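You operate a simulated robot arm through the tools that you are given. There is no shell and no other tool.

You are at the controls of a simulated robot arm. One attempt, no reset.

TASK
Set the beam dial to CELL, take a reference, then scan ring 26 under the white lid.
Fine: ring on its seat; shut the lid before you scan. Where these are worked on the way, their far stop is far enough and under half their travel is too little: white lid.

Only the result counts: the job must be done as asked and must still hold three seconds after the hand-in. Knocking over, shifting, dropping, spilling or breaking anything else fails it. Lids that push on must go on centred and level and be pressed home; caps that screw on are set level and turned clockwise until they are tight.

THE ROBOT
A 7-joint arm with a two-finger parallel gripper, fixed in place. Base frame: the origin is on the floor under the middle of its stand, x ahead of it, y to its left, z up; the work surface is at about z = 760. Units: mm, degrees, N and s.
It reaches about 1247 mm from its shoulder. Its first joint turns from -132.0 to 132.0 degrees. Payload 3.91 kg.
Tool frame: the origin (TCP) lies between the finger pads and is the grasp point; the fingertips stand 30 mm ahead of it; z points along the fingers, y is the line along which they close. The gripper opens to 110 mm. The fingers are 20 mm wide and 10 mm thick; the gripper's body (48 by 112 mm) begins 55 mm behind the TCP.
Orientation is that of the tool frame in the base frame, as a unit quaternion [w, x, y, z]. With the fingers straight down and closing along the base's y, the tool's x points along the base's -x, its y along +y and its z along -z.

THE INTERFACE
- The arm moves only by the tool apply_moves. Its arguments are lists of equal length, an entry for each row: "travel": the shift along the tool's x, y, z in m, a list of three; "dr": the turn, a rotation vector about the tool's x, y, z in degrees, a list of three; "fingers": the finger opening in m, from 0 to 0.11. In form: {"travel": [[dx, dy, dz], ...], "dr": [[wx, wy, wz], ...], "fingers": [fingers, ...]}. A call has 1 to 20 rows; each row shifts and turns the commanded pose from where the row before left it, along the tool's axes as they then stand. A row lasts 0.2 s, in which the tool goes at most 50 mm and 8.6 degrees; a call with a longer step from one row to the next is refused whole, and so is a gripper value outside its range. A pose out of reach is approached as far as the arm can. The call stops where the force on the tool passes 90 N (or 10 N more than at its start, if that is more) or the arm is blocked; 0.2 s more then pass. The fingers move at their own pace (about 108 mm/s each) and stop on an object; they squeeze with about 42 N. The grip force told is the motor's: it shows also when the fingers shut on nothing. Time passes only in rows, and 0.2 s behind the last, so rows that do not move let the fingers close. The reply holds the time, the measured pose of the TCP, the force on the tool along the base axes, the opening and the grip force, in the units named above and with some noise, with the torque about the TCP (base axes, N m) and any sound that the robot's microphone picked up.
- Cameras (640 x 400 px; columns grow to the right, rows downward): "scene" is fixed at [386.4, -661.8, 1711.4]; the picture's right is [0.99, -0.13, 0.00], its down [-0.06, -0.42, -0.91] and it looks along [0.12, 0.90, -0.42] (base axes); focal length 364 px, centre (320, 200). "wrist" rides on the gripper at [72, 17, -103] in the tool frame; the picture's right is [-0.23, 0.97, 0.00], its down [-0.76, -0.18, -0.62] and it looks along [-0.61, -0.14, 0.78] (tool axes); focal length 222 px, centre (320, 200). There is no depth. A picture from a camera that has moved, and an enlarged one, comes with that camera's place and axes in the base frame and with its lens. The place of the scene camera against the robot may be out by one fixed shift of up to 25 mm in any direction.
- get_image(camera): a new picture of that camera. It takes no simulated time.
- inspect(camera, box): a new picture of the part [left, top, right, bottom] of that camera's present view, enlarged. It takes no simulated time.
- hand_in(): hands the job in; it is judged then, once.

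Places have to be worked out from the pictures, the camera data and where the tool is seen. Open the gripper and draw the arm clear of the work before you hand the job in, unless the task says otherwise.

The tools are called after "Request:" as a command line: name --argument value ..., lists and objects as JSON in quotes. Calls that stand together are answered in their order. apply_moves: Moves the arm, as the interface text tells. Its arguments: {"type":"object","properties":{"travel":{"type":"array"},"dr":{"type":"array"},"fingers":{"type":"array"}},"required":["travel","dr","fingers"]} The other tools are called the same way: get_image (camera) takes a picture; inspect (camera, box) takes an enlarged picture of a part of a camera's view; hand_in () hands the job in.

At the start:

```text
time_s: 0.0
position: [565.0, 340.3, 1481.5]
tool_rot: [0.0, 0.0, 1.0, -0.001]
force: [0.0, -0.1, 0.1]
moment: [0.01, 0.0, -0.02]
finger_gap: 110.1
gripper_force: 0.1
```

scene: 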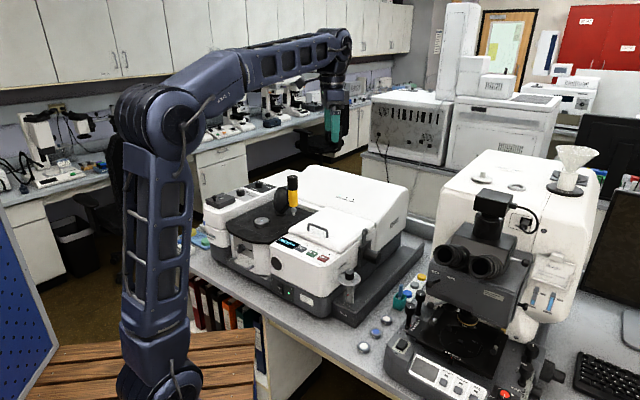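
wrist: 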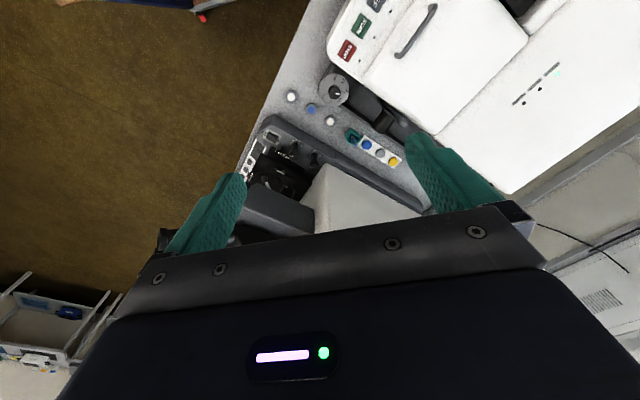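

I start by looking closely at the instrument and the bench in the scene camera.

Request:
inspect --camera "scene" --box '[190, 150, 430, 300]'

Request:
inspect --camera "scene" --box '[200, 170, 340, 258]'

Request:
inspect --camera "scene" --box '[330, 250, 450, 360]'

Request:
inspect --camera "wrist" --box '[230, 0, 640, 220]'

```text
2.67 times, centred on (310, 225) of scene
camera zoom: at [386.4, -661.8, 1711.4], right [0.99, -0.13, 0.0], down [-0.06, -0.42, -0.91], along [0.12, 0.9, -0.42], focal length 972 px, centre (347, 133)
```

zoom: 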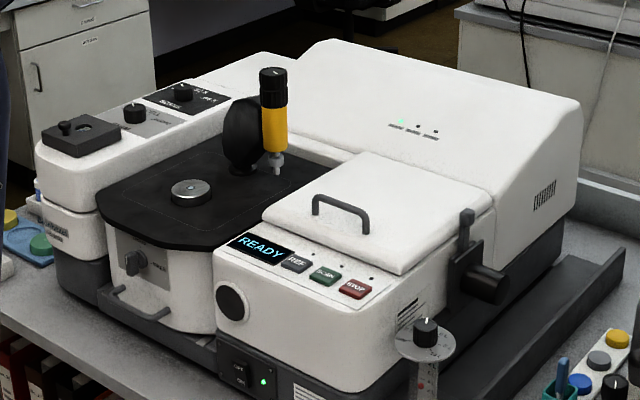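

```text
4.55 times, centred on (270, 214) of scene
camera zoom: at [386.4, -661.8, 1711.4], right [0.99, -0.13, 0.0], down [-0.06, -0.42, -0.91], along [0.12, 0.9, -0.42], focal length 1657 px, centre (547, 136)
```

zoom: 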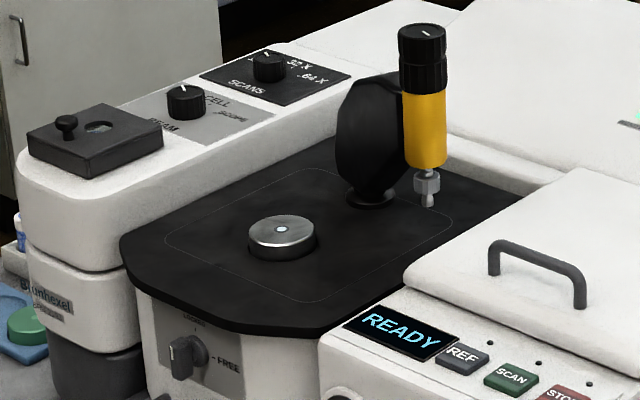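

```text
3.64 times, centred on (390, 305) of scene
camera zoom: at [386.4, -661.8, 1711.4], right [0.99, -0.13, 0.0], down [-0.06, -0.42, -0.91], along [0.12, 0.9, -0.42], focal length 1325 px, centre (66, -182)
```

zoom: 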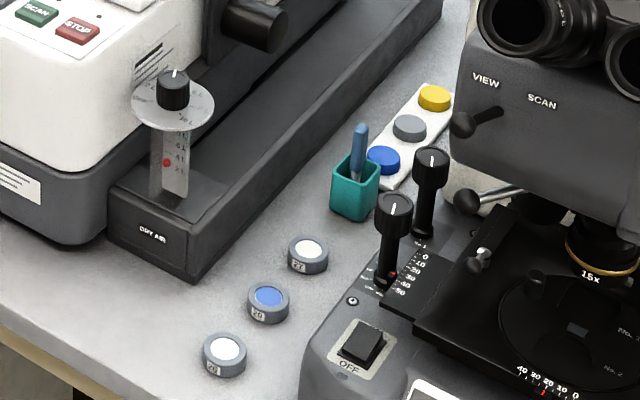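

```text
1.56 times, centred on (435, 110) of wrist
camera zoom: at [492.1, 355.4, 1586.5], right [0.23, 0.97, 0.0], down [0.76, -0.18, 0.62], along [0.61, -0.14, -0.78], focal length 347 px, centre (140, 340)
```

zoom: 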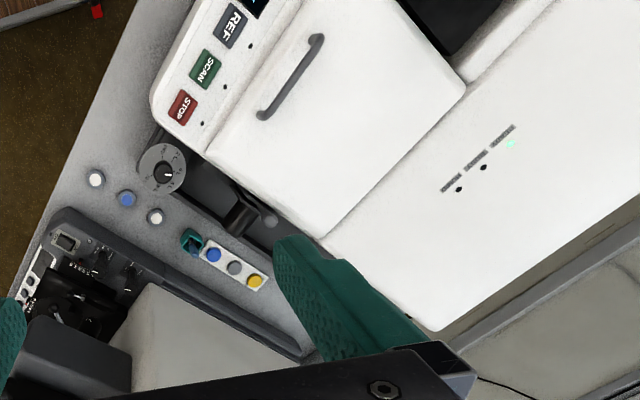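

Three rings stand on the bench with numbers on their sides; I zoom in on each, and on the dial legends.

Request:
inspect --camera "scene" --box '[352, 310, 422, 354]'

Request:
inspect --camera "scene" --box '[225, 175, 275, 206]'

Request:
inspect --camera "scene" --box '[340, 225, 400, 262]'

Request:
inspect --camera "scene" --box '[330, 260, 390, 320]'

Request:
inspect --camera "scene" --box '[265, 215, 365, 280]'

```text
9.09 times, centred on (387, 332) of scene
camera zoom: at [386.4, -661.8, 1711.4], right [0.99, -0.13, 0.0], down [-0.06, -0.42, -0.91], along [0.12, 0.9, -0.42], focal length 3313 px, centre (-289, -1000)
```

zoom: 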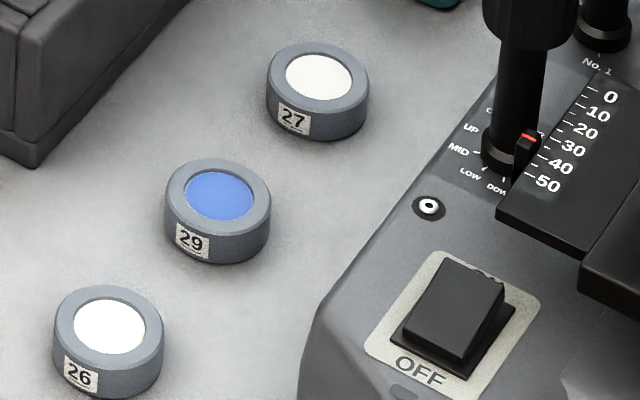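

```text
12.80 times, centred on (250, 190) of scene
camera zoom: at [386.4, -661.8, 1711.4], right [0.99, -0.13, 0.0], down [-0.06, -0.42, -0.91], along [0.12, 0.9, -0.42], focal length 4665 px, centre (1216, 322)
```

zoom: 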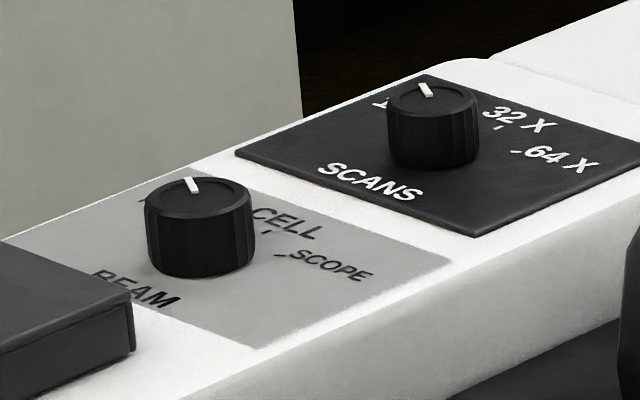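

```text
10.67 times, centred on (370, 244) of scene
camera zoom: at [386.4, -661.8, 1711.4], right [0.99, -0.13, 0.0], down [-0.06, -0.42, -0.91], along [0.12, 0.9, -0.42], focal length 3888 px, centre (-213, -264)
```

zoom: 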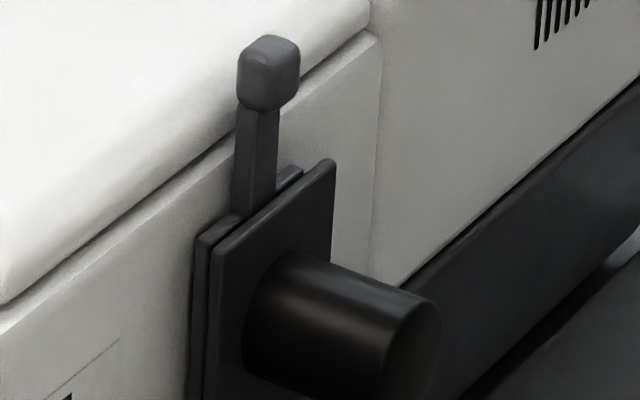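

```text
6.67 times, centred on (360, 290) of scene
camera zoom: at [386.4, -661.8, 1711.4], right [0.99, -0.13, 0.0], down [-0.06, -0.42, -0.91], along [0.12, 0.9, -0.42], focal length 2430 px, centre (53, -400)
```

zoom: 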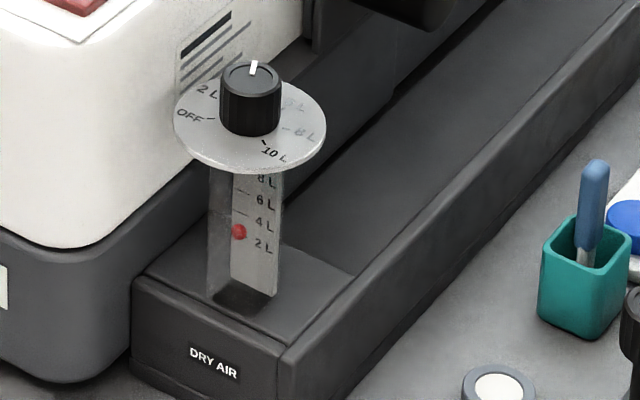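

```text
6.15 times, centred on (315, 248) of scene
camera zoom: at [386.4, -661.8, 1711.4], right [0.99, -0.13, 0.0], down [-0.06, -0.42, -0.91], along [0.12, 0.9, -0.42], focal length 2243 px, centre (351, -92)
```

zoom: 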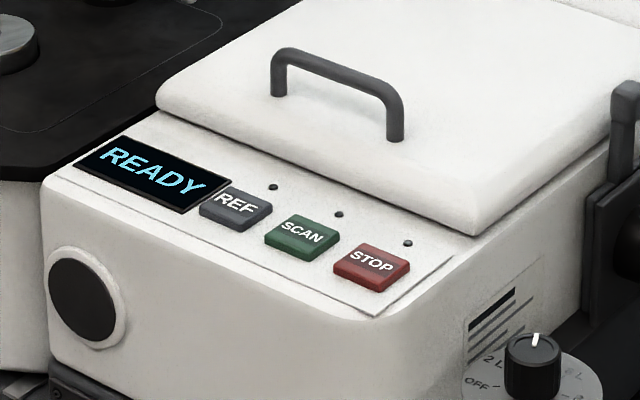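

The rings on the bench read 27, 29 and 26; ring 26 is nearest the bench's front edge, at about (645, 193). The BEAM dial sits on the instrument's left console at roughly (230, 1030, 1000), so I carry the wrist camera there, high above everything.

Request:
apply_moves --travel '[[0.0243, 0.0357, 0.014], [0.0212, 0.0376, 0.014], [0.018, 0.0393, 0.014], [0.0147, 0.0406, 0.014], [0.0112, 0.0417, 0.014], [0.0077, 0.0425, 0.014], [0.0041, 0.043, 0.014], [0.0005, 0.0432, 0.014], [-0.0031, 0.0431, 0.014], [-0.0067, 0.0427, 0.014], [-0.0103, 0.0419, 0.014], [-0.0137, 0.0409, 0.014], [-0.0171, 0.0396, 0.014], [-0.0204, 0.0381, 0.014], [-0.0235, 0.0362, 0.014], [-0.0264, 0.0341, 0.014]]' --dr '[[0, 0, -4.8], [0, 0, -4.8], [0, 0, -4.8], [0, 0, -4.8], [0, 0, -4.8], [0, 0, -4.8], [0, 0, -4.8], [0, 0, -4.8], [0, 0, -4.8], [0, 0, -4.8], [0, 0, -4.8], [0, 0, -4.8], [0, 0, -4.8], [0, 0, -4.8], [0, 0, -4.8], [0, 0, -4.8]]' --fingers '[0.11, 0.11, 0.11, 0.11, 0.11, 0.11, 0.11, 0.11, 0.11, 0.11, 0.11, 0.11, 0.11, 0.11, 0.11, 0.11]'

Request:
get_image --camera "wrist"

Request:
get_image --camera "scene"

```text
time_s: 3.4
position: [174.5, 878.4, 1251.5]
tool_rot: [0.0, -0.621, 0.784, 0.0]
force: [0.3, -0.2, 0.3]
moment: [-0.02, -0.01, 0.02]
finger_gap: 110.5
gripper_force: 0.1
out of reach, approached as far as the arm can: row 15, 16
```

```text
taken
camera wrist: at [143.1, 811.2, 1355.3], right [-0.9, 0.44, 0.0], down [0.35, 0.7, 0.62], along [0.28, 0.56, -0.78], focal length 222 px, centre (320, 200)
```

wrist: 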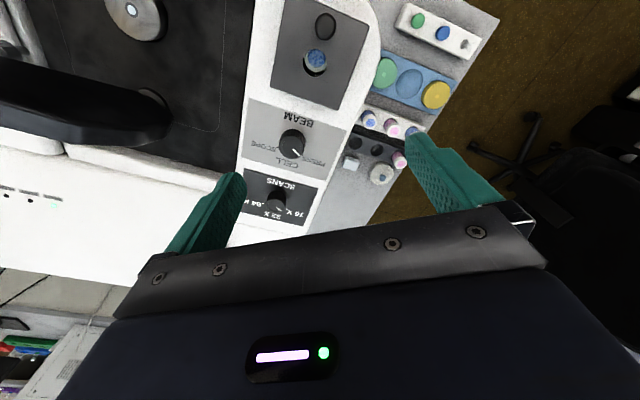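

```text
taken
```

scene: 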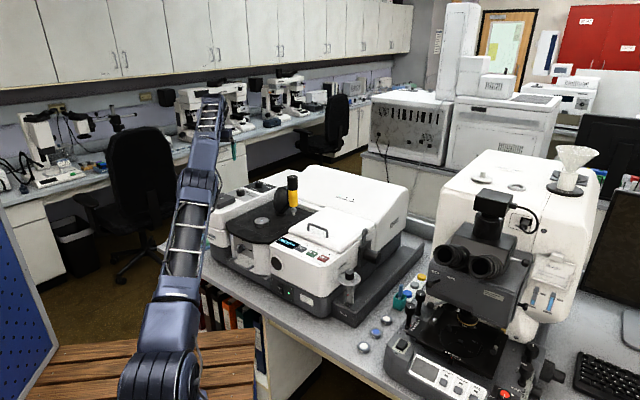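

The arm reached its limit near here; the BEAM dial is now well in view. I enlarge it to read the legends and measure its place.

Request:
inspect --camera "wrist" --box '[235, 90, 345, 225]'

Request:
inspect --camera "wrist" --box '[230, 0, 470, 220]'

```text
2.96 times, centred on (290, 158) of wrist
camera zoom: at [143.1, 811.2, 1355.3], right [-0.9, 0.44, 0.0], down [0.35, 0.7, 0.62], along [0.28, 0.56, -0.78], focal length 658 px, centre (409, 326)
```

zoom: 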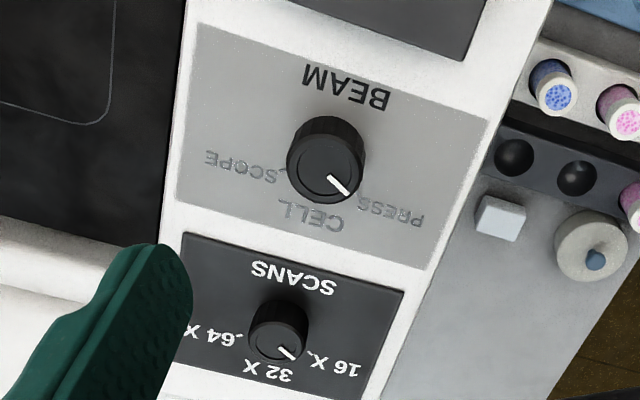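

```text
1.82 times, centred on (350, 110) of wrist
camera zoom: at [143.1, 811.2, 1355.3], right [-0.9, 0.44, 0.0], down [0.35, 0.7, 0.62], along [0.28, 0.56, -0.78], focal length 404 px, centre (266, 364)
```

zoom: 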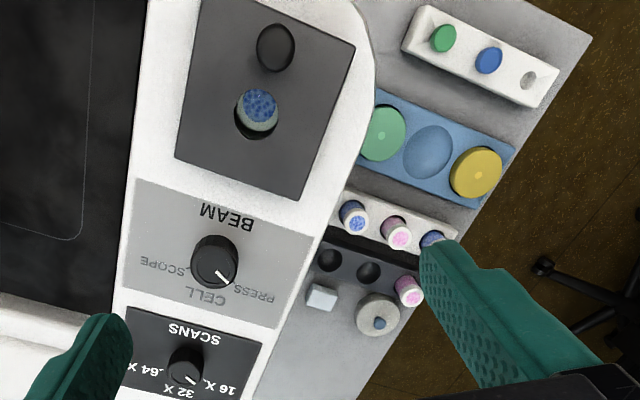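

The dial reads PRESS now, with CELL one step clockwise from above. I drop lower to measure the dial's place from a second viewpoint and see whether the reach is better.

Request:
apply_moves --travel '[[0.01, 0, 0.02], [0.01, 0, 0.02], [0.01, 0, 0.02], [0.01, 0, 0.02]]' --dr '[[0, 0, 0], [0, 0, 0], [0, 0, 0], [0, 0, 0]]' --fingers '[0.11, 0.11, 0.11, 0.11]'

Request:
get_image --camera "wrist"

Request:
inspect --camera "wrist" --box '[220, 60, 380, 220]'

```text
time_s: 4.4
position: [168.8, 841.8, 1169.6]
tool_rot: [0.001, -0.621, 0.784, 0.0]
force: [-0.3, 1.1, 0.3]
moment: [-0.01, -0.03, -0.02]
finger_gap: 109.9
gripper_force: 0.0
```

```text
taken
camera wrist: at [135.8, 774.9, 1273.6], right [-0.9, 0.44, 0.0], down [0.35, 0.7, 0.62], along [0.28, 0.56, -0.78], focal length 222 px, centre (320, 200)
```

wrist: 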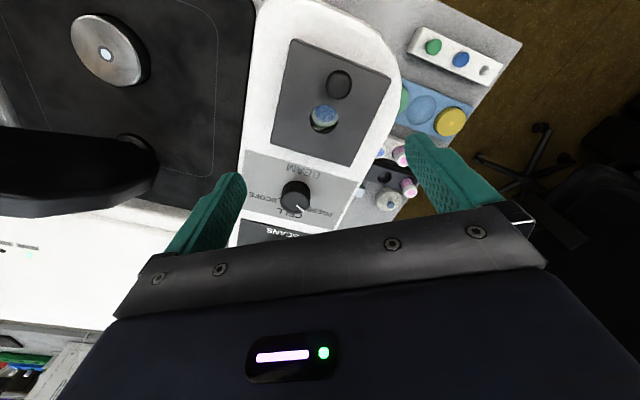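

```text
2.50 times, centred on (300, 140) of wrist
camera zoom: at [135.8, 774.9, 1273.6], right [-0.9, 0.44, 0.0], down [0.35, 0.7, 0.62], along [0.28, 0.56, -0.78], focal length 555 px, centre (370, 350)
```

zoom: 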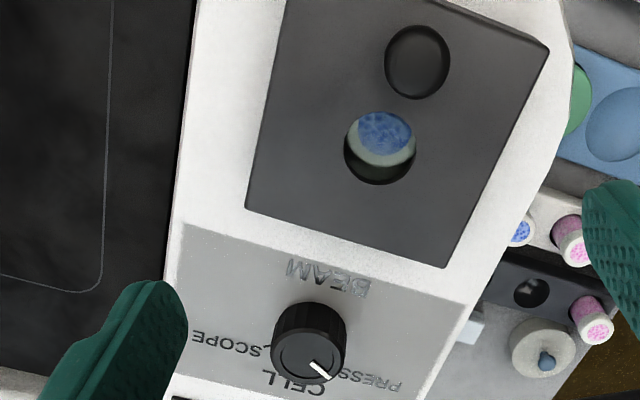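

Two views put the knob top at about (246, 926, 1047). I enlarge further to measure the pointer and tick angles.

Request:
inspect --camera "wrist" --box '[245, 150, 345, 230]'

Request:
inspect --camera "wrist" --box '[265, 170, 325, 225]'

```text
5.00 times, centred on (295, 190) of wrist
camera zoom: at [135.8, 774.9, 1273.6], right [-0.9, 0.44, 0.0], down [0.35, 0.7, 0.62], along [0.28, 0.56, -0.78], focal length 1111 px, centre (445, 250)
```

zoom: 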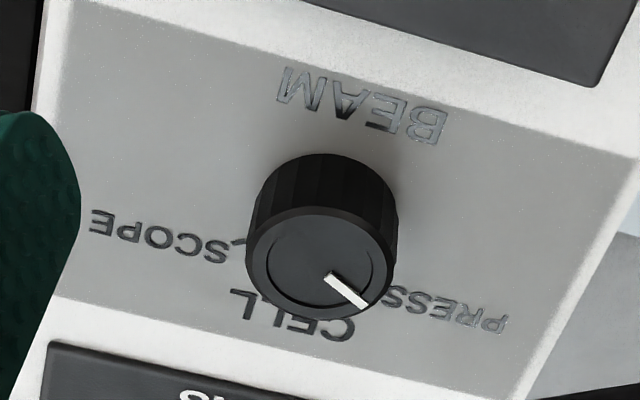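

```text
7.27 times, centred on (295, 198) of wrist
camera zoom: at [135.8, 774.9, 1273.6], right [-0.9, 0.44, 0.0], down [0.35, 0.7, 0.62], along [0.28, 0.56, -0.78], focal length 1615 px, centre (502, 218)
```

zoom: 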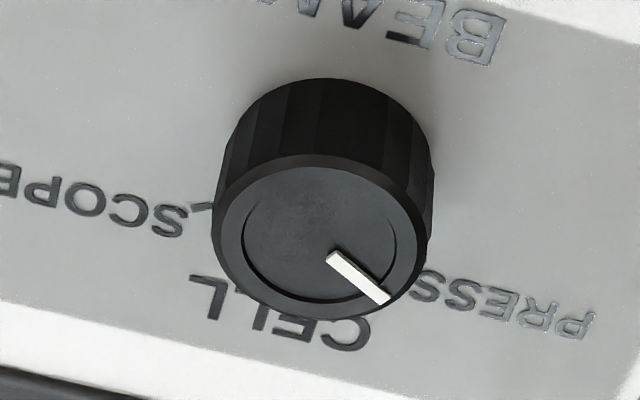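

The knob is about 39 mm wide, from z≈1022 to 1048, centred at (247, 927), and CELL lies along the instrument's depth direction, about 60° clockwise of the pointer. I move above it with the fingers at 75 mm.

Request:
apply_moves --travel '[[-0.0336, -0.0191, 0.005], [-0.0336, -0.0191, 0.005], [-0.0337, -0.019, 0.005], [0, 0, 0.02], [0, 0, 0.02], [0, 0, 0.0]]' --dr '[[0, 0, 0], [0, 0, 0], [0, 0, 0], [0, 0, 0], [0, 0, 0], [0, 0, 0]]' --fingers '[0.075, 0.075, 0.075, 0.075, 0.075, 0.075]'

Request:
get_image --camera "wrist"

Request:
inspect --camera "scene" --box '[190, 130, 310, 230]'

```text
time_s: 5.8
position: [243.7, 914.1, 1110.9]
tool_rot: [0.0, -0.621, 0.784, 0.0]
force: [0.8, 0.2, -0.3]
moment: [0.03, 0.01, 0.02]
finger_gap: 74.9
gripper_force: 0.0
out of reach, approached as far as the arm can: row 3
```

```text
taken
camera wrist: at [212.2, 845.5, 1214.4], right [-0.9, 0.44, 0.0], down [0.35, 0.7, 0.62], along [0.28, 0.56, -0.78], focal length 222 px, centre (320, 200)
```

wrist: 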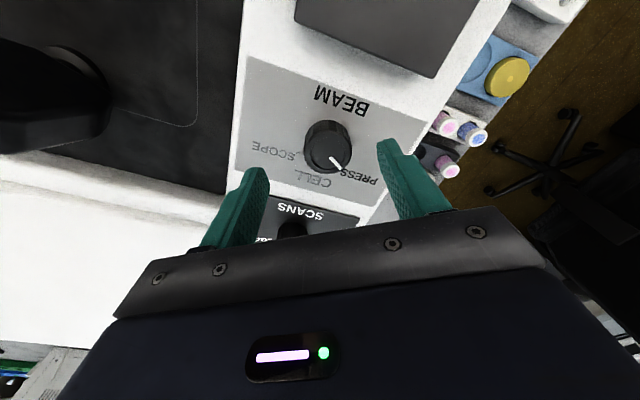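

```text
4.00 times, centred on (250, 180) of scene
camera zoom: at [386.4, -661.8, 1711.4], right [0.99, -0.13, 0.0], down [-0.06, -0.42, -0.91], along [0.12, 0.9, -0.42], focal length 1458 px, centre (600, 280)
```

zoom: 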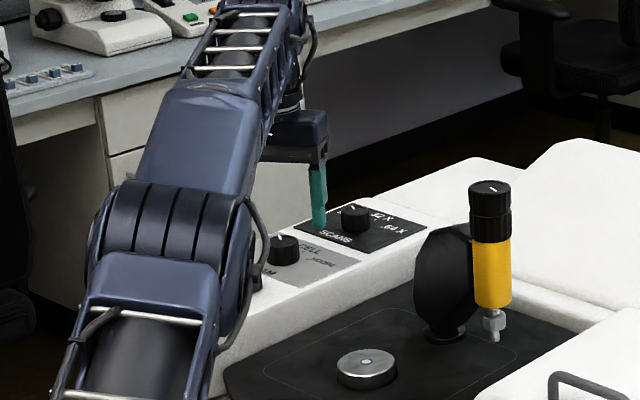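

The last step was clipped at the reach limit, so the TCP is at (243.7, 914.1). I enlarge the knob to refine its centre before going down.

Request:
inspect --camera "wrist" --box '[280, 105, 380, 205]'

```text
4.00 times, centred on (330, 155) of wrist
camera zoom: at [212.2, 845.5, 1214.4], right [-0.9, 0.44, 0.0], down [0.35, 0.7, 0.62], along [0.28, 0.56, -0.78], focal length 888 px, centre (280, 380)
```

zoom: 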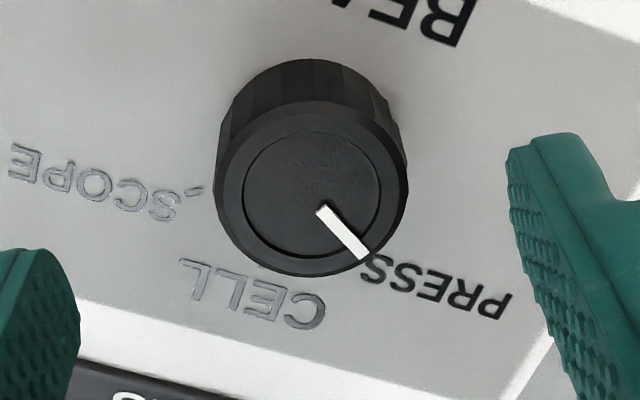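

Refined knob centre is (243, 922.5), top z≈1050, pointer at 105° against CELL at about 46°. I centre on it and come down to TCP z≈1063.

Request:
apply_moves --travel '[[-0.004, 0.0013, 0.012], [-0.004, 0.0013, 0.012], [0, 0, 0.012], [0, 0, 0.012], [0, 0, 0]]' --dr '[[0, 0, 0], [0, 0, 0], [0, 0, 0], [0, 0, 0], [0, 0, 0]]' --fingers '[0.075, 0.075, 0.075, 0.075, 0.075]'

Request:
get_image --camera "wrist"

Request:
inspect --camera "scene" --box '[220, 150, 300, 210]'

```text
time_s: 7.0
position: [243.7, 921.5, 1064.6]
tool_rot: [0.001, -0.621, 0.784, 0.001]
force: [-0.4, 1.9, 21.1]
moment: [-0.26, -0.39, 0.2]
finger_gap: 75.3
gripper_force: 0.0
```

```text
taken
camera wrist: at [210.8, 853.5, 1169.1], right [-0.9, 0.44, 0.0], down [0.35, 0.7, 0.63], along [0.28, 0.56, -0.78], focal length 222 px, centre (320, 200)
```

wrist: 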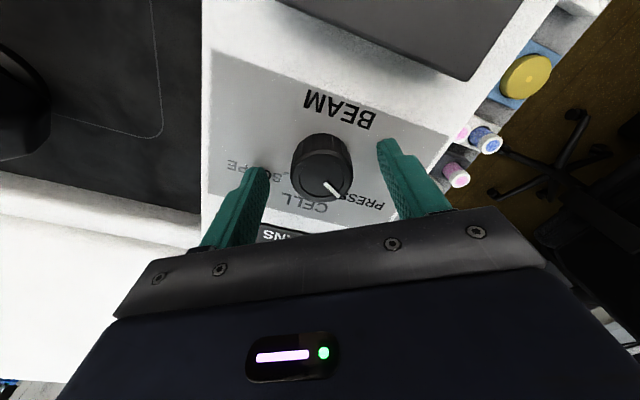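

```text
6.67 times, centred on (260, 180) of scene
camera zoom: at [386.4, -661.8, 1711.4], right [0.99, -0.13, 0.0], down [-0.06, -0.42, -0.91], along [0.12, 0.9, -0.42], focal length 2430 px, centre (720, 333)
```

zoom: 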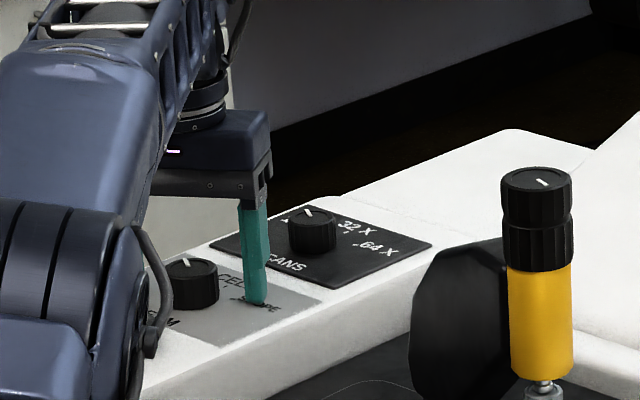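

A 21 N push shows the fingertips have just touched the console, so its surface is at z≈1035 and the knob top nearer 1059; that shifts the centre estimate a bit. I enlarge before backing off.

Request:
inspect --camera "wrist" --box '[260, 110, 400, 220]'

```text
3.64 times, centred on (330, 165) of wrist
camera zoom: at [210.8, 853.5, 1169.1], right [-0.9, 0.44, 0.0], down [0.35, 0.7, 0.63], along [0.28, 0.56, -0.78], focal length 808 px, centre (284, 327)
```

zoom: 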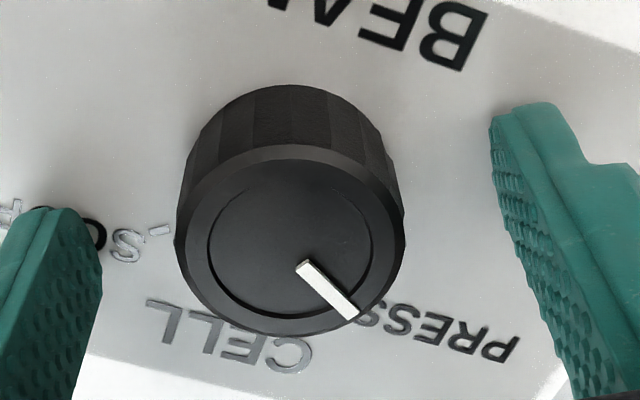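

The knob centre comes out at (242, 919.5). I lift 4 mm, recentre and close the fingers on it.

Request:
apply_moves --travel '[[0.0026, 0.0013, -0.004], [0, 0, 0], [0, 0, 0], [0, 0, 0], [0, 0, 0]]' --dr '[[0, 0, 0], [0, 0, 0], [0, 0, 0], [0, 0, 0], [0, 0, 0]]' --fingers '[0.075, 0.055, 0.03, 0.03, 0.03]'

Request:
get_image --camera "wrist"

```text
time_s: 8.2
position: [240.7, 919.6, 1065.3]
tool_rot: [0.0, -0.621, 0.784, 0.0]
force: [-4.4, -7.0, -11.1]
moment: [0.35, 0.12, -0.02]
finger_gap: 37.3
gripper_force: 44.8
```

```text
taken
camera wrist: at [208.6, 851.8, 1169.7], right [-0.9, 0.44, 0.0], down [0.35, 0.7, 0.62], along [0.28, 0.56, -0.78], focal length 222 px, centre (320, 200)
```

wrist: 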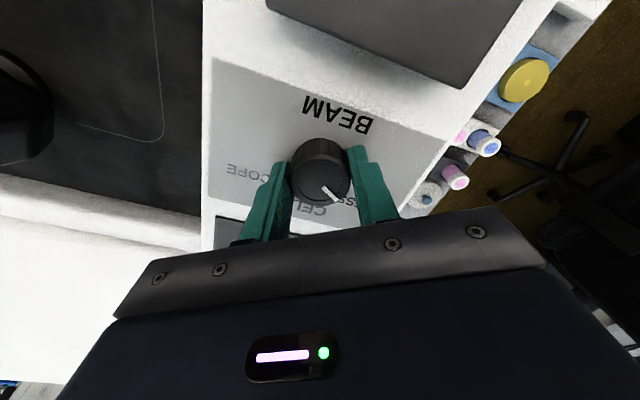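

The knob is gripped (37.3 mm). I turn it clockwise 30° first, watching forces and sound.

Request:
apply_moves --travel '[[0, 0, 0], [0, 0, 0], [0, 0, 0], [0, 0, 0], [0, 0, 0]]' --dr '[[0, 0, 6], [0, 0, 6], [0, 0, 6], [0, 0, 6], [0, 0, 6]]' --fingers '[0.03, 0.03, 0.03, 0.03, 0.03]'

Request:
get_image --camera "wrist"

Request:
inspect --camera "scene" --box '[220, 150, 300, 210]'

```text
time_s: 9.4
position: [240.7, 919.2, 1066.2]
tool_rot: [0.0, -0.397, 0.918, -0.001]
force: [-4.7, -29.7, -25.9]
moment: [-0.59, 0.26, -0.03]
finger_gap: 37.4
gripper_force: 45.1
```

```text
taken
camera wrist: at [179.8, 877.6, 1170.0], right [-0.55, 0.83, 0.0], down [0.65, 0.43, 0.62], along [0.52, 0.34, -0.78], focal length 222 px, centre (320, 200)
```

wrist: 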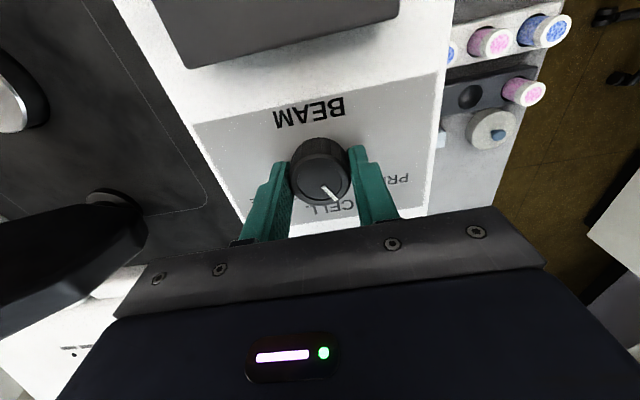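

```text
6.67 times, centred on (260, 180) of scene
camera zoom: at [386.4, -661.8, 1711.4], right [0.99, -0.13, 0.0], down [-0.06, -0.42, -0.91], along [0.12, 0.9, -0.42], focal length 2430 px, centre (720, 333)
```

zoom: 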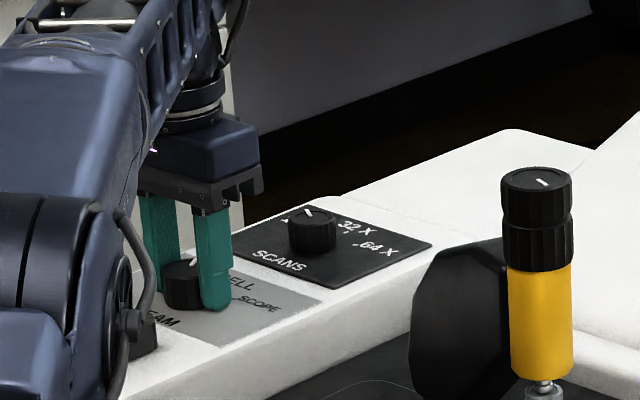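

The knob turns with the fingers, with some side load (-30 N in y, -26 N in z); I relieve that by about 1.5 mm and turn the remaining 30°.

Request:
apply_moves --travel '[[0.0011, -0.001, 0.0012], [0, 0, 0], [0, 0, 0], [0, 0, 0], [0, 0, 0], [0, 0, 0]]' --dr '[[0, 0, 0], [0, 0, 6], [0, 0, 6], [0, 0, 6], [0, 0, 6], [0, 0, 6]]' --fingers '[0.03, 0.03, 0.03, 0.03, 0.03, 0.03]'

Request:
inspect --camera "wrist" --box '[250, 90, 410, 230]'

Request:
inspect --camera "scene" --box '[220, 150, 300, 210]'

```text
time_s: 10.8
position: [241.3, 919.9, 1066.4]
tool_rot: [0.0, -0.145, 0.989, 0.0]
force: [7.5, 17.9, -12.8]
moment: [0.72, -0.29, 0.05]
finger_gap: 36.8
gripper_force: 44.7
```

```text
2.86 times, centred on (330, 160) of wrist
camera zoom: at [167.7, 913.6, 1170.0], right [-0.06, 1.0, 0.0], down [0.78, 0.05, 0.62], along [0.62, 0.04, -0.78], focal length 635 px, centre (291, 314)
```

zoom: 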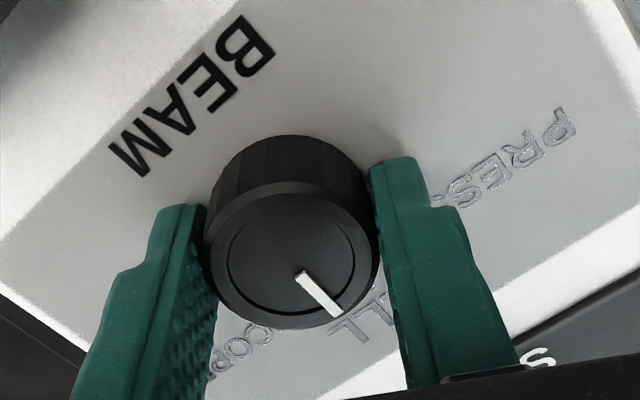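

```text
6.67 times, centred on (260, 180) of scene
camera zoom: at [386.4, -661.8, 1711.4], right [0.99, -0.13, 0.0], down [-0.06, -0.42, -0.91], along [0.12, 0.9, -0.42], focal length 2430 px, centre (720, 333)
```

zoom: 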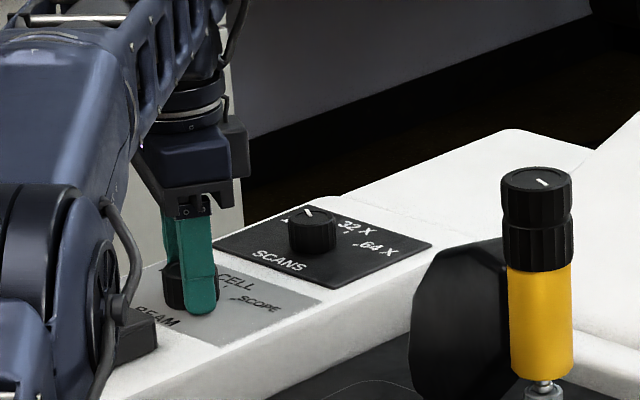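

The knob has been turned 60°. I release, rise, and look at where the pointer stands against the CELL tick.

Request:
apply_moves --travel '[[0, 0, 0], [0, 0, 0], [0, 0, -0.02], [0, 0, -0.03], [0.02, 0, -0.03], [0.03, 0, 0], [0, 0, 0]]' --dr '[[0, 0, 0], [0, 0, 0], [0, 0, 0], [0, 0, 0], [0, 0, 0], [0, 0, 0], [0, 0, 0]]' --fingers '[0.07, 0.075, 0.075, 0.075, 0.075, 0.075, 0.075]'

Request:
get_image --camera "wrist"

Request:
inspect --camera "scene" --box '[225, 165, 275, 206]'

```text
time_s: 12.4
position: [192.1, 903.0, 1147.0]
tool_rot: [0.0, -0.147, 0.989, 0.0]
force: [-0.7, -0.5, 0.0]
moment: [0.0, -0.02, -0.01]
finger_gap: 74.9
gripper_force: 0.1
```

```text
taken
camera wrist: at [119.4, 897.7, 1250.7], right [-0.06, 1.0, 0.0], down [0.78, 0.05, 0.62], along [0.62, 0.04, -0.78], focal length 222 px, centre (320, 200)
```

wrist: 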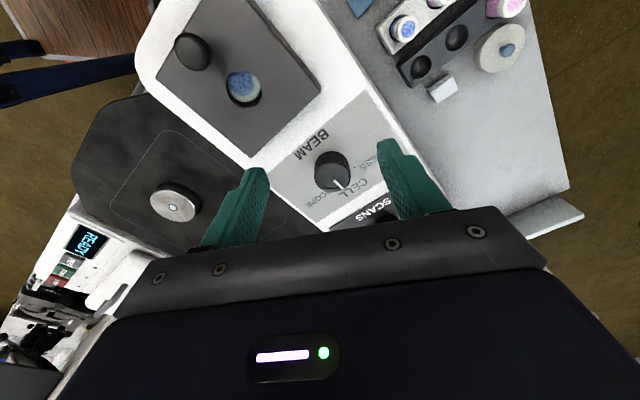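

```text
9.76 times, centred on (250, 186) of scene
camera zoom: at [386.4, -661.8, 1711.4], right [0.99, -0.13, 0.0], down [-0.06, -0.42, -0.91], along [0.12, 0.9, -0.42], focal length 3556 px, centre (1003, 342)
```

zoom: 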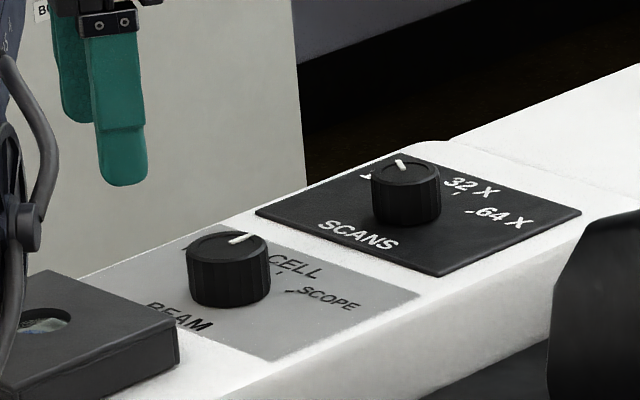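

I enlarge the wrist view of the dial for the pointer angle.

Request:
inspect --camera "wrist" --box '[290, 130, 390, 220]'

Request:
inspect --camera "scene" --box '[232, 180, 272, 206]'

```text
4.44 times, centred on (340, 175) of wrist
camera zoom: at [119.4, 897.7, 1250.7], right [-0.06, 1.0, 0.0], down [0.78, 0.05, 0.62], along [0.62, 0.04, -0.78], focal length 987 px, centre (231, 311)
```

zoom: 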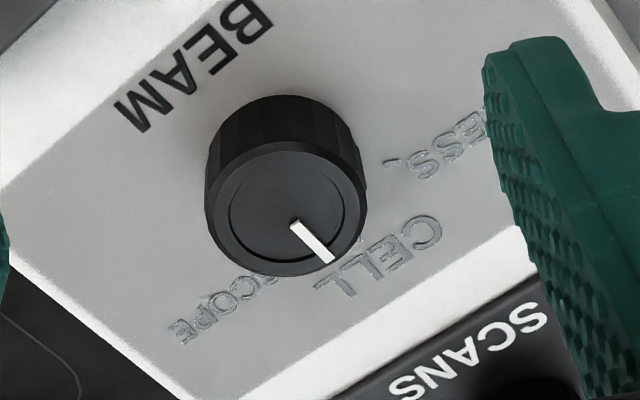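

```text
15.38 times, centred on (252, 193) of scene
camera zoom: at [386.4, -661.8, 1711.4], right [0.99, -0.13, 0.0], down [-0.06, -0.42, -0.91], along [0.12, 0.9, -0.42], focal length 5607 px, centre (1366, 308)
```

zoom: 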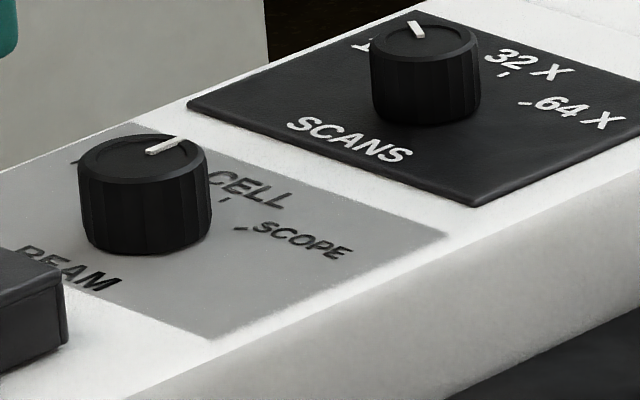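

The pointer now stands at about 45°, in line with CELL (45.5°). I go on to the button console, carrying the arm high past the press, to view REF/SCAN/STOP.

Request:
apply_moves --travel '[[-0.00375, -0.0478, -0.004], [-0.00375, -0.0478, -0.004], [-0.00375, -0.0478, -0.004], [-0.00375, -0.0478, -0.004], [-0.00375, -0.0478, -0.004], [-0.00375, -0.0478, -0.004], [-0.00375, -0.0478, -0.004], [-0.00375, -0.0478, -0.004], [-0.00375, -0.0478, -0.004], [-0.00375, -0.0478, -0.004], [-0.00375, -0.0478, -0.004], [-0.00375, -0.0478, -0.004], [0, 0, 0], [0, 0, 0], [0, 0, 0], [0, 0, 0], [0, 0, 0]]' --dr '[[0, 0, 0], [0, 0, 0], [0, 0, 0], [0, 0, 0], [0, 0, 0], [0, 0, 0], [0, 0, 0], [0, 0, 0], [0, 0, 0], [0, 0, 0], [0, 0, 0], [0, 0, 0], [0, 0, -7.15], [0, 0, -7.15], [0, 0, -7.15], [0, 0, -7.15], [0, 0, 0]]' --fingers '[0.075, 0.05, 0.02, 0, 0, 0, 0, 0, 0, 0, 0, 0, 0, 0, 0, 0, 0]'

Request:
get_image --camera "wrist"

Request:
get_image --camera "scene"

```text
time_s: 16.0
position: [401.6, 367.4, 1193.0]
tool_rot: [0.0, -0.387, 0.922, 0.001]
force: [0.7, 0.7, -0.3]
moment: [-0.01, 0.0, -0.02]
finger_gap: 0.0
gripper_force: 37.7
```

```text
taken
camera wrist: at [339.3, 327.4, 1297.7], right [-0.53, 0.85, 0.0], down [0.66, 0.42, 0.62], along [0.53, 0.33, -0.78], focal length 222 px, centre (320, 200)
```

wrist: 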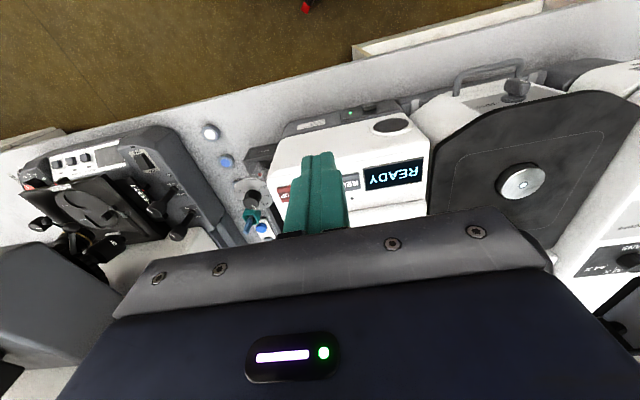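

```text
taken
```

scene: 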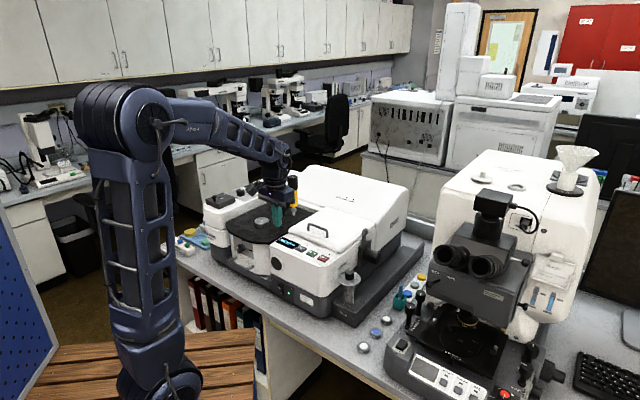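

I enlarge the console region to locate the REF, SCAN and STOP keys and the lid.

Request:
inspect --camera "wrist" --box '[225, 95, 445, 240]'

```text
2.76 times, centred on (335, 168) of wrist
camera zoom: at [339.3, 327.4, 1297.7], right [-0.53, 0.85, 0.0], down [0.66, 0.42, 0.62], along [0.53, 0.33, -0.78], focal length 613 px, centre (279, 290)
```

zoom: 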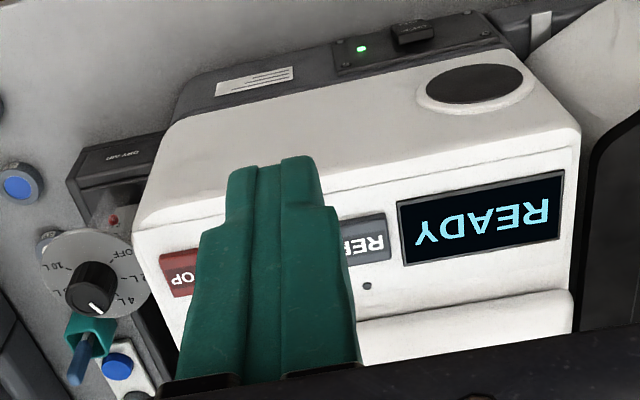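

REF works out at (482, 475), SCAN at (521, 435), STOP at (559, 396), with the panel near z≈1003. The lid is shut, so I bring the closed fingers over REF.

Request:
apply_moves --travel '[[-0.0266, 0.0035, 0.02], [-0.0266, 0.0035, 0.02], [-0.0266, 0.0035, 0.02], [-0.0266, 0.0035, 0.02], [-0.0266, 0.0035, 0.02], [0, 0, 0.01], [0, 0, 0]]' --dr '[[0, 0, 0], [0, 0, 0], [0, 0, 0], [0, 0, 0], [0, 0, 0], [0, 0, 0], [0, 0, 0]]' --fingers '[0, 0, 0, 0, 0, 0, 0]'

Request:
get_image --camera "wrist"

Request:
inspect --camera "scene" --box '[255, 190, 375, 280]'

```text
time_s: 17.6
position: [484.0, 476.2, 1083.2]
tool_rot: [0.0, -0.386, 0.923, 0.0]
force: [0.1, -0.5, -0.5]
moment: [0.0, 0.0, 0.01]
finger_gap: 0.0
gripper_force: 37.6
```

```text
taken
camera wrist: at [421.6, 435.3, 1187.2], right [-0.53, 0.85, 0.0], down [0.66, 0.42, 0.62], along [0.53, 0.33, -0.78], focal length 222 px, centre (320, 200)
```

wrist: 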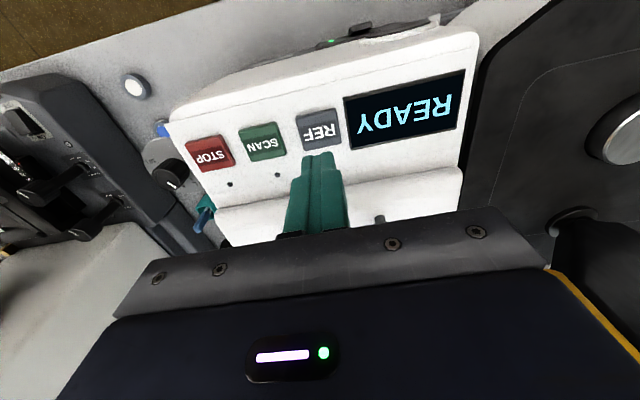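

```text
4.44 times, centred on (315, 235) of scene
camera zoom: at [386.4, -661.8, 1711.4], right [0.99, -0.13, 0.0], down [-0.06, -0.42, -0.91], along [0.12, 0.9, -0.42], focal length 1620 px, centre (342, 44)
```

zoom: 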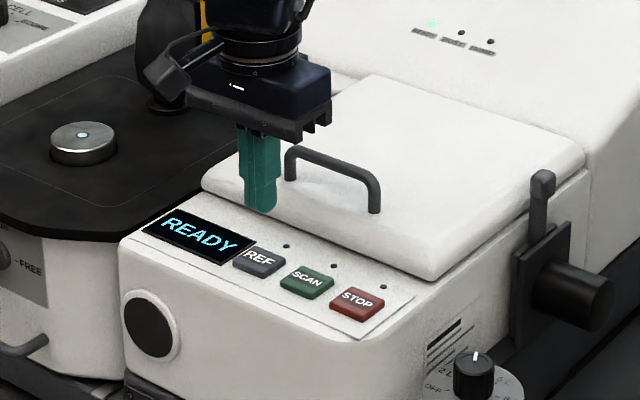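

REF refined to (480.5, 472), top near z≈1010. I shift 5 mm and descend to just above the key.

Request:
apply_moves --travel '[[0.005, 0, 0.01], [0, 0, 0.01], [0, 0, 0.01], [0, 0, 0]]' --dr '[[0, 0, 0], [0, 0, 0], [0, 0, 0], [0, 0, 0]]' --fingers '[0, 0, 0, 0]'

Request:
get_image --camera "wrist"

Request:
inspect --camera "scene" --box '[275, 205, 355, 265]'

```text
time_s: 18.6
position: [480.0, 472.0, 1052.9]
tool_rot: [-0.001, -0.386, 0.923, 0.0]
force: [-0.5, 0.7, -0.3]
moment: [0.01, -0.02, -0.04]
finger_gap: 0.0
gripper_force: 37.3
```

```text
taken
camera wrist: at [418.1, 430.3, 1157.4], right [-0.53, 0.85, 0.0], down [0.66, 0.42, 0.62], along [0.53, 0.33, -0.78], focal length 222 px, centre (320, 200)
```

wrist: 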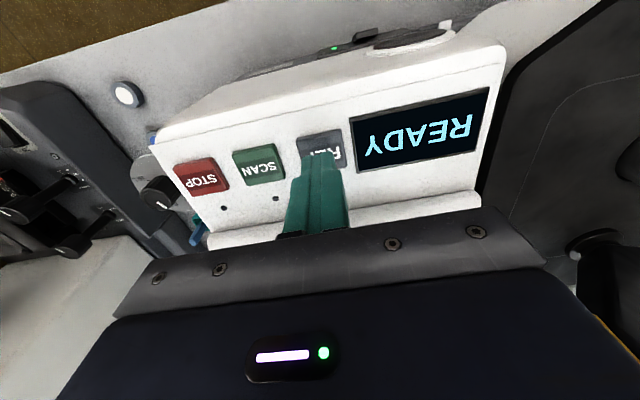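

```text
6.67 times, centred on (315, 235) of scene
camera zoom: at [386.4, -661.8, 1711.4], right [0.99, -0.13, 0.0], down [-0.06, -0.42, -0.91], along [0.12, 0.9, -0.42], focal length 2430 px, centre (353, -33)
```

zoom: 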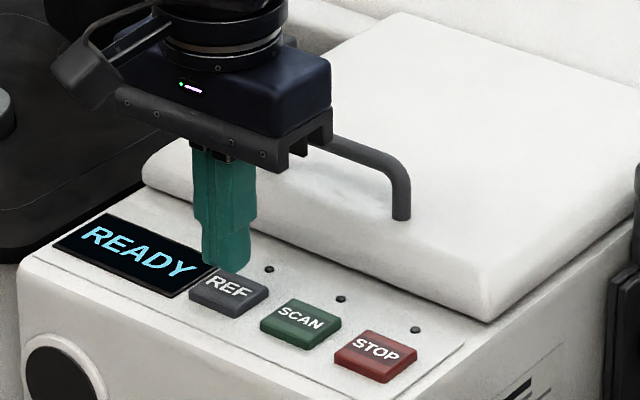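

The fingertip is centred on REF about 12 mm above it. I press down in small steps.

Request:
apply_moves --travel '[[0, 0, 0.003], [0, 0, 0.003], [0, 0, 0.003], [0, 0, 0.001], [0, 0, 0.001], [0, 0, 0.001]]' --dr '[[0, 0, 0], [0, 0, 0], [0, 0, 0], [0, 0, 0], [0, 0, 0], [0, 0, 0]]' --fingers '[0, 0, 0, 0, 0, 0]'

Request:
inspect --camera "scene" --box '[275, 205, 355, 265]'

```text
time_s: 20.0
position: [479.7, 471.4, 1042.8]
tool_rot: [0.0, -0.386, 0.922, 0.0]
force: [0.1, -0.5, -0.2]
moment: [0.0, 0.01, -0.05]
finger_gap: 0.0
gripper_force: 37.9
```

```text
6.67 times, centred on (315, 235) of scene
camera zoom: at [386.4, -661.8, 1711.4], right [0.99, -0.13, 0.0], down [-0.06, -0.42, -0.91], along [0.12, 0.9, -0.42], focal length 2430 px, centre (353, -33)
```

zoom: 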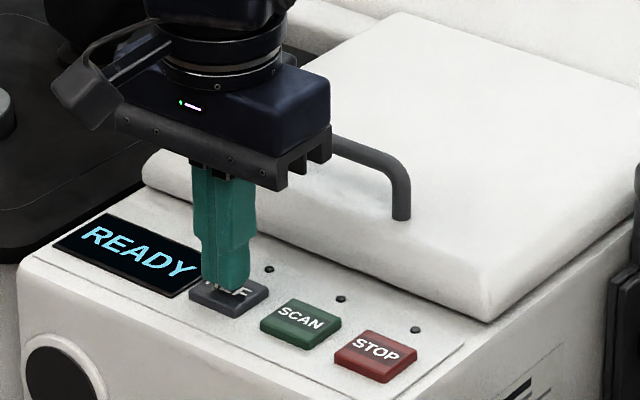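

Tip is at z≈1012 and just about touching; I continue in 1 mm steps.

Request:
apply_moves --travel '[[0, 0, 0.001], [0, 0, 0.001], [0, 0, 0.001], [0, 0, 0.001], [0, 0, 0]]' --dr '[[0, 0, 0], [0, 0, 0], [0, 0, 0], [0, 0, 0], [0, 0, 0]]' --fingers '[0, 0, 0, 0, 0]'

Request:
inspect --camera "scene" --box '[275, 205, 355, 265]'

```text
time_s: 21.2
position: [479.1, 470.9, 1037.7]
tool_rot: [-0.001, -0.387, 0.922, 0.0]
force: [0.0, 0.4, -0.7]
moment: [0.02, 0.02, 0.02]
finger_gap: 0.0
gripper_force: 38.1
```

```text
6.67 times, centred on (315, 235) of scene
camera zoom: at [386.4, -661.8, 1711.4], right [0.99, -0.13, 0.0], down [-0.06, -0.42, -0.91], along [0.12, 0.9, -0.42], focal length 2430 px, centre (353, -33)
```

zoom: 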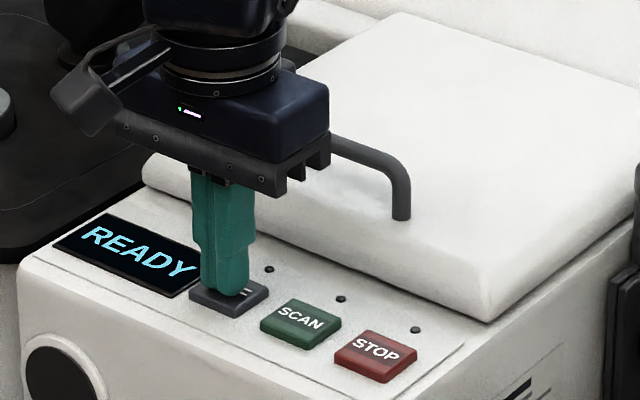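

Still no contact at tip z≈1007.7; I keep stepping down.

Request:
apply_moves --travel '[[0, 0, 0.001], [0, 0, 0.001], [0, 0, 0.001], [0, 0, 0.001], [0, 0, 0.001]]' --dr '[[0, 0, 0], [0, 0, 0], [0, 0, 0], [0, 0, 0], [0, 0, 0]]' --fingers '[0, 0, 0, 0, 0]'

Request:
inspect --camera "scene" --box '[275, 205, 355, 265]'

```text
time_s: 22.4
position: [479.8, 471.2, 1033.1]
tool_rot: [0.0, -0.386, 0.922, 0.0]
force: [-0.4, -4.2, 7.9]
moment: [-0.16, -0.01, 0.01]
finger_gap: 0.0
gripper_force: 37.8
heard: click
```

```text
6.67 times, centred on (315, 235) of scene
camera zoom: at [386.4, -661.8, 1711.4], right [0.99, -0.13, 0.0], down [-0.06, -0.42, -0.91], along [0.12, 0.9, -0.42], focal length 2430 px, centre (353, -33)
```

zoom: 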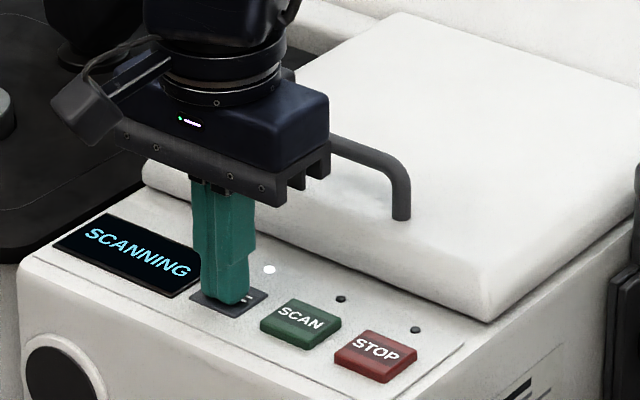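

A click, the REF lamp lit and the display says SCANNING. I lift off and wait for the reference to finish.

Request:
apply_moves --travel '[[0, 0, -0.02], [0, 0, -0.03], [0, 0, -0.03], [0, 0, -0.03], [0, 0, 0], [0, 0, 0], [0, 0, 0], [0, 0, 0], [0, 0, 0], [0, 0, 0], [0, 0, 0], [0, 0, 0]]' --dr '[[0, 0, 0], [0, 0, 0], [0, 0, 0], [0, 0, 0], [0, 0, 0], [0, 0, 0], [0, 0, 0], [0, 0, 0], [0, 0, 0], [0, 0, 0], [0, 0, 0], [0, 0, 0]]' --fingers '[0, 0, 0, 0, 0, 0, 0, 0, 0, 0, 0, 0]'

Request:
inspect --camera "scene" --box '[265, 180, 405, 280]'

Request:
get_image --camera "wrist"

```text
time_s: 25.0
position: [478.7, 473.0, 1141.7]
tool_rot: [0.0, -0.385, 0.923, 0.0]
force: [-0.1, 0.8, 0.1]
moment: [0.02, 0.03, 0.02]
finger_gap: 0.2
gripper_force: 37.9
```

```text
4.00 times, centred on (335, 230) of scene
camera zoom: at [386.4, -661.8, 1711.4], right [0.99, -0.13, 0.0], down [-0.06, -0.42, -0.91], along [0.12, 0.9, -0.42], focal length 1458 px, centre (260, 80)
```

zoom: 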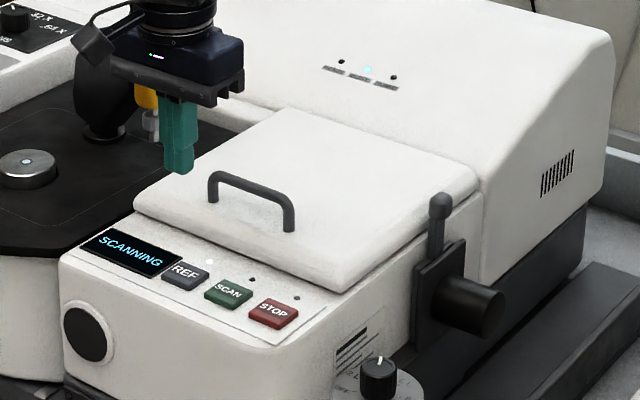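

```text
taken
camera wrist: at [416.1, 432.8, 1246.1], right [-0.53, 0.85, 0.0], down [0.66, 0.42, 0.62], along [0.53, 0.33, -0.78], focal length 222 px, centre (320, 200)
```

wrist: 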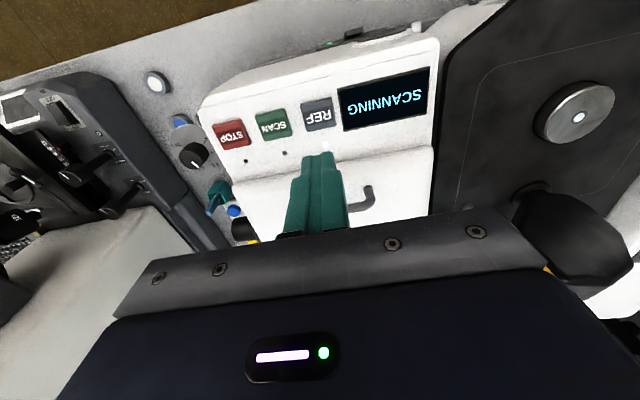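

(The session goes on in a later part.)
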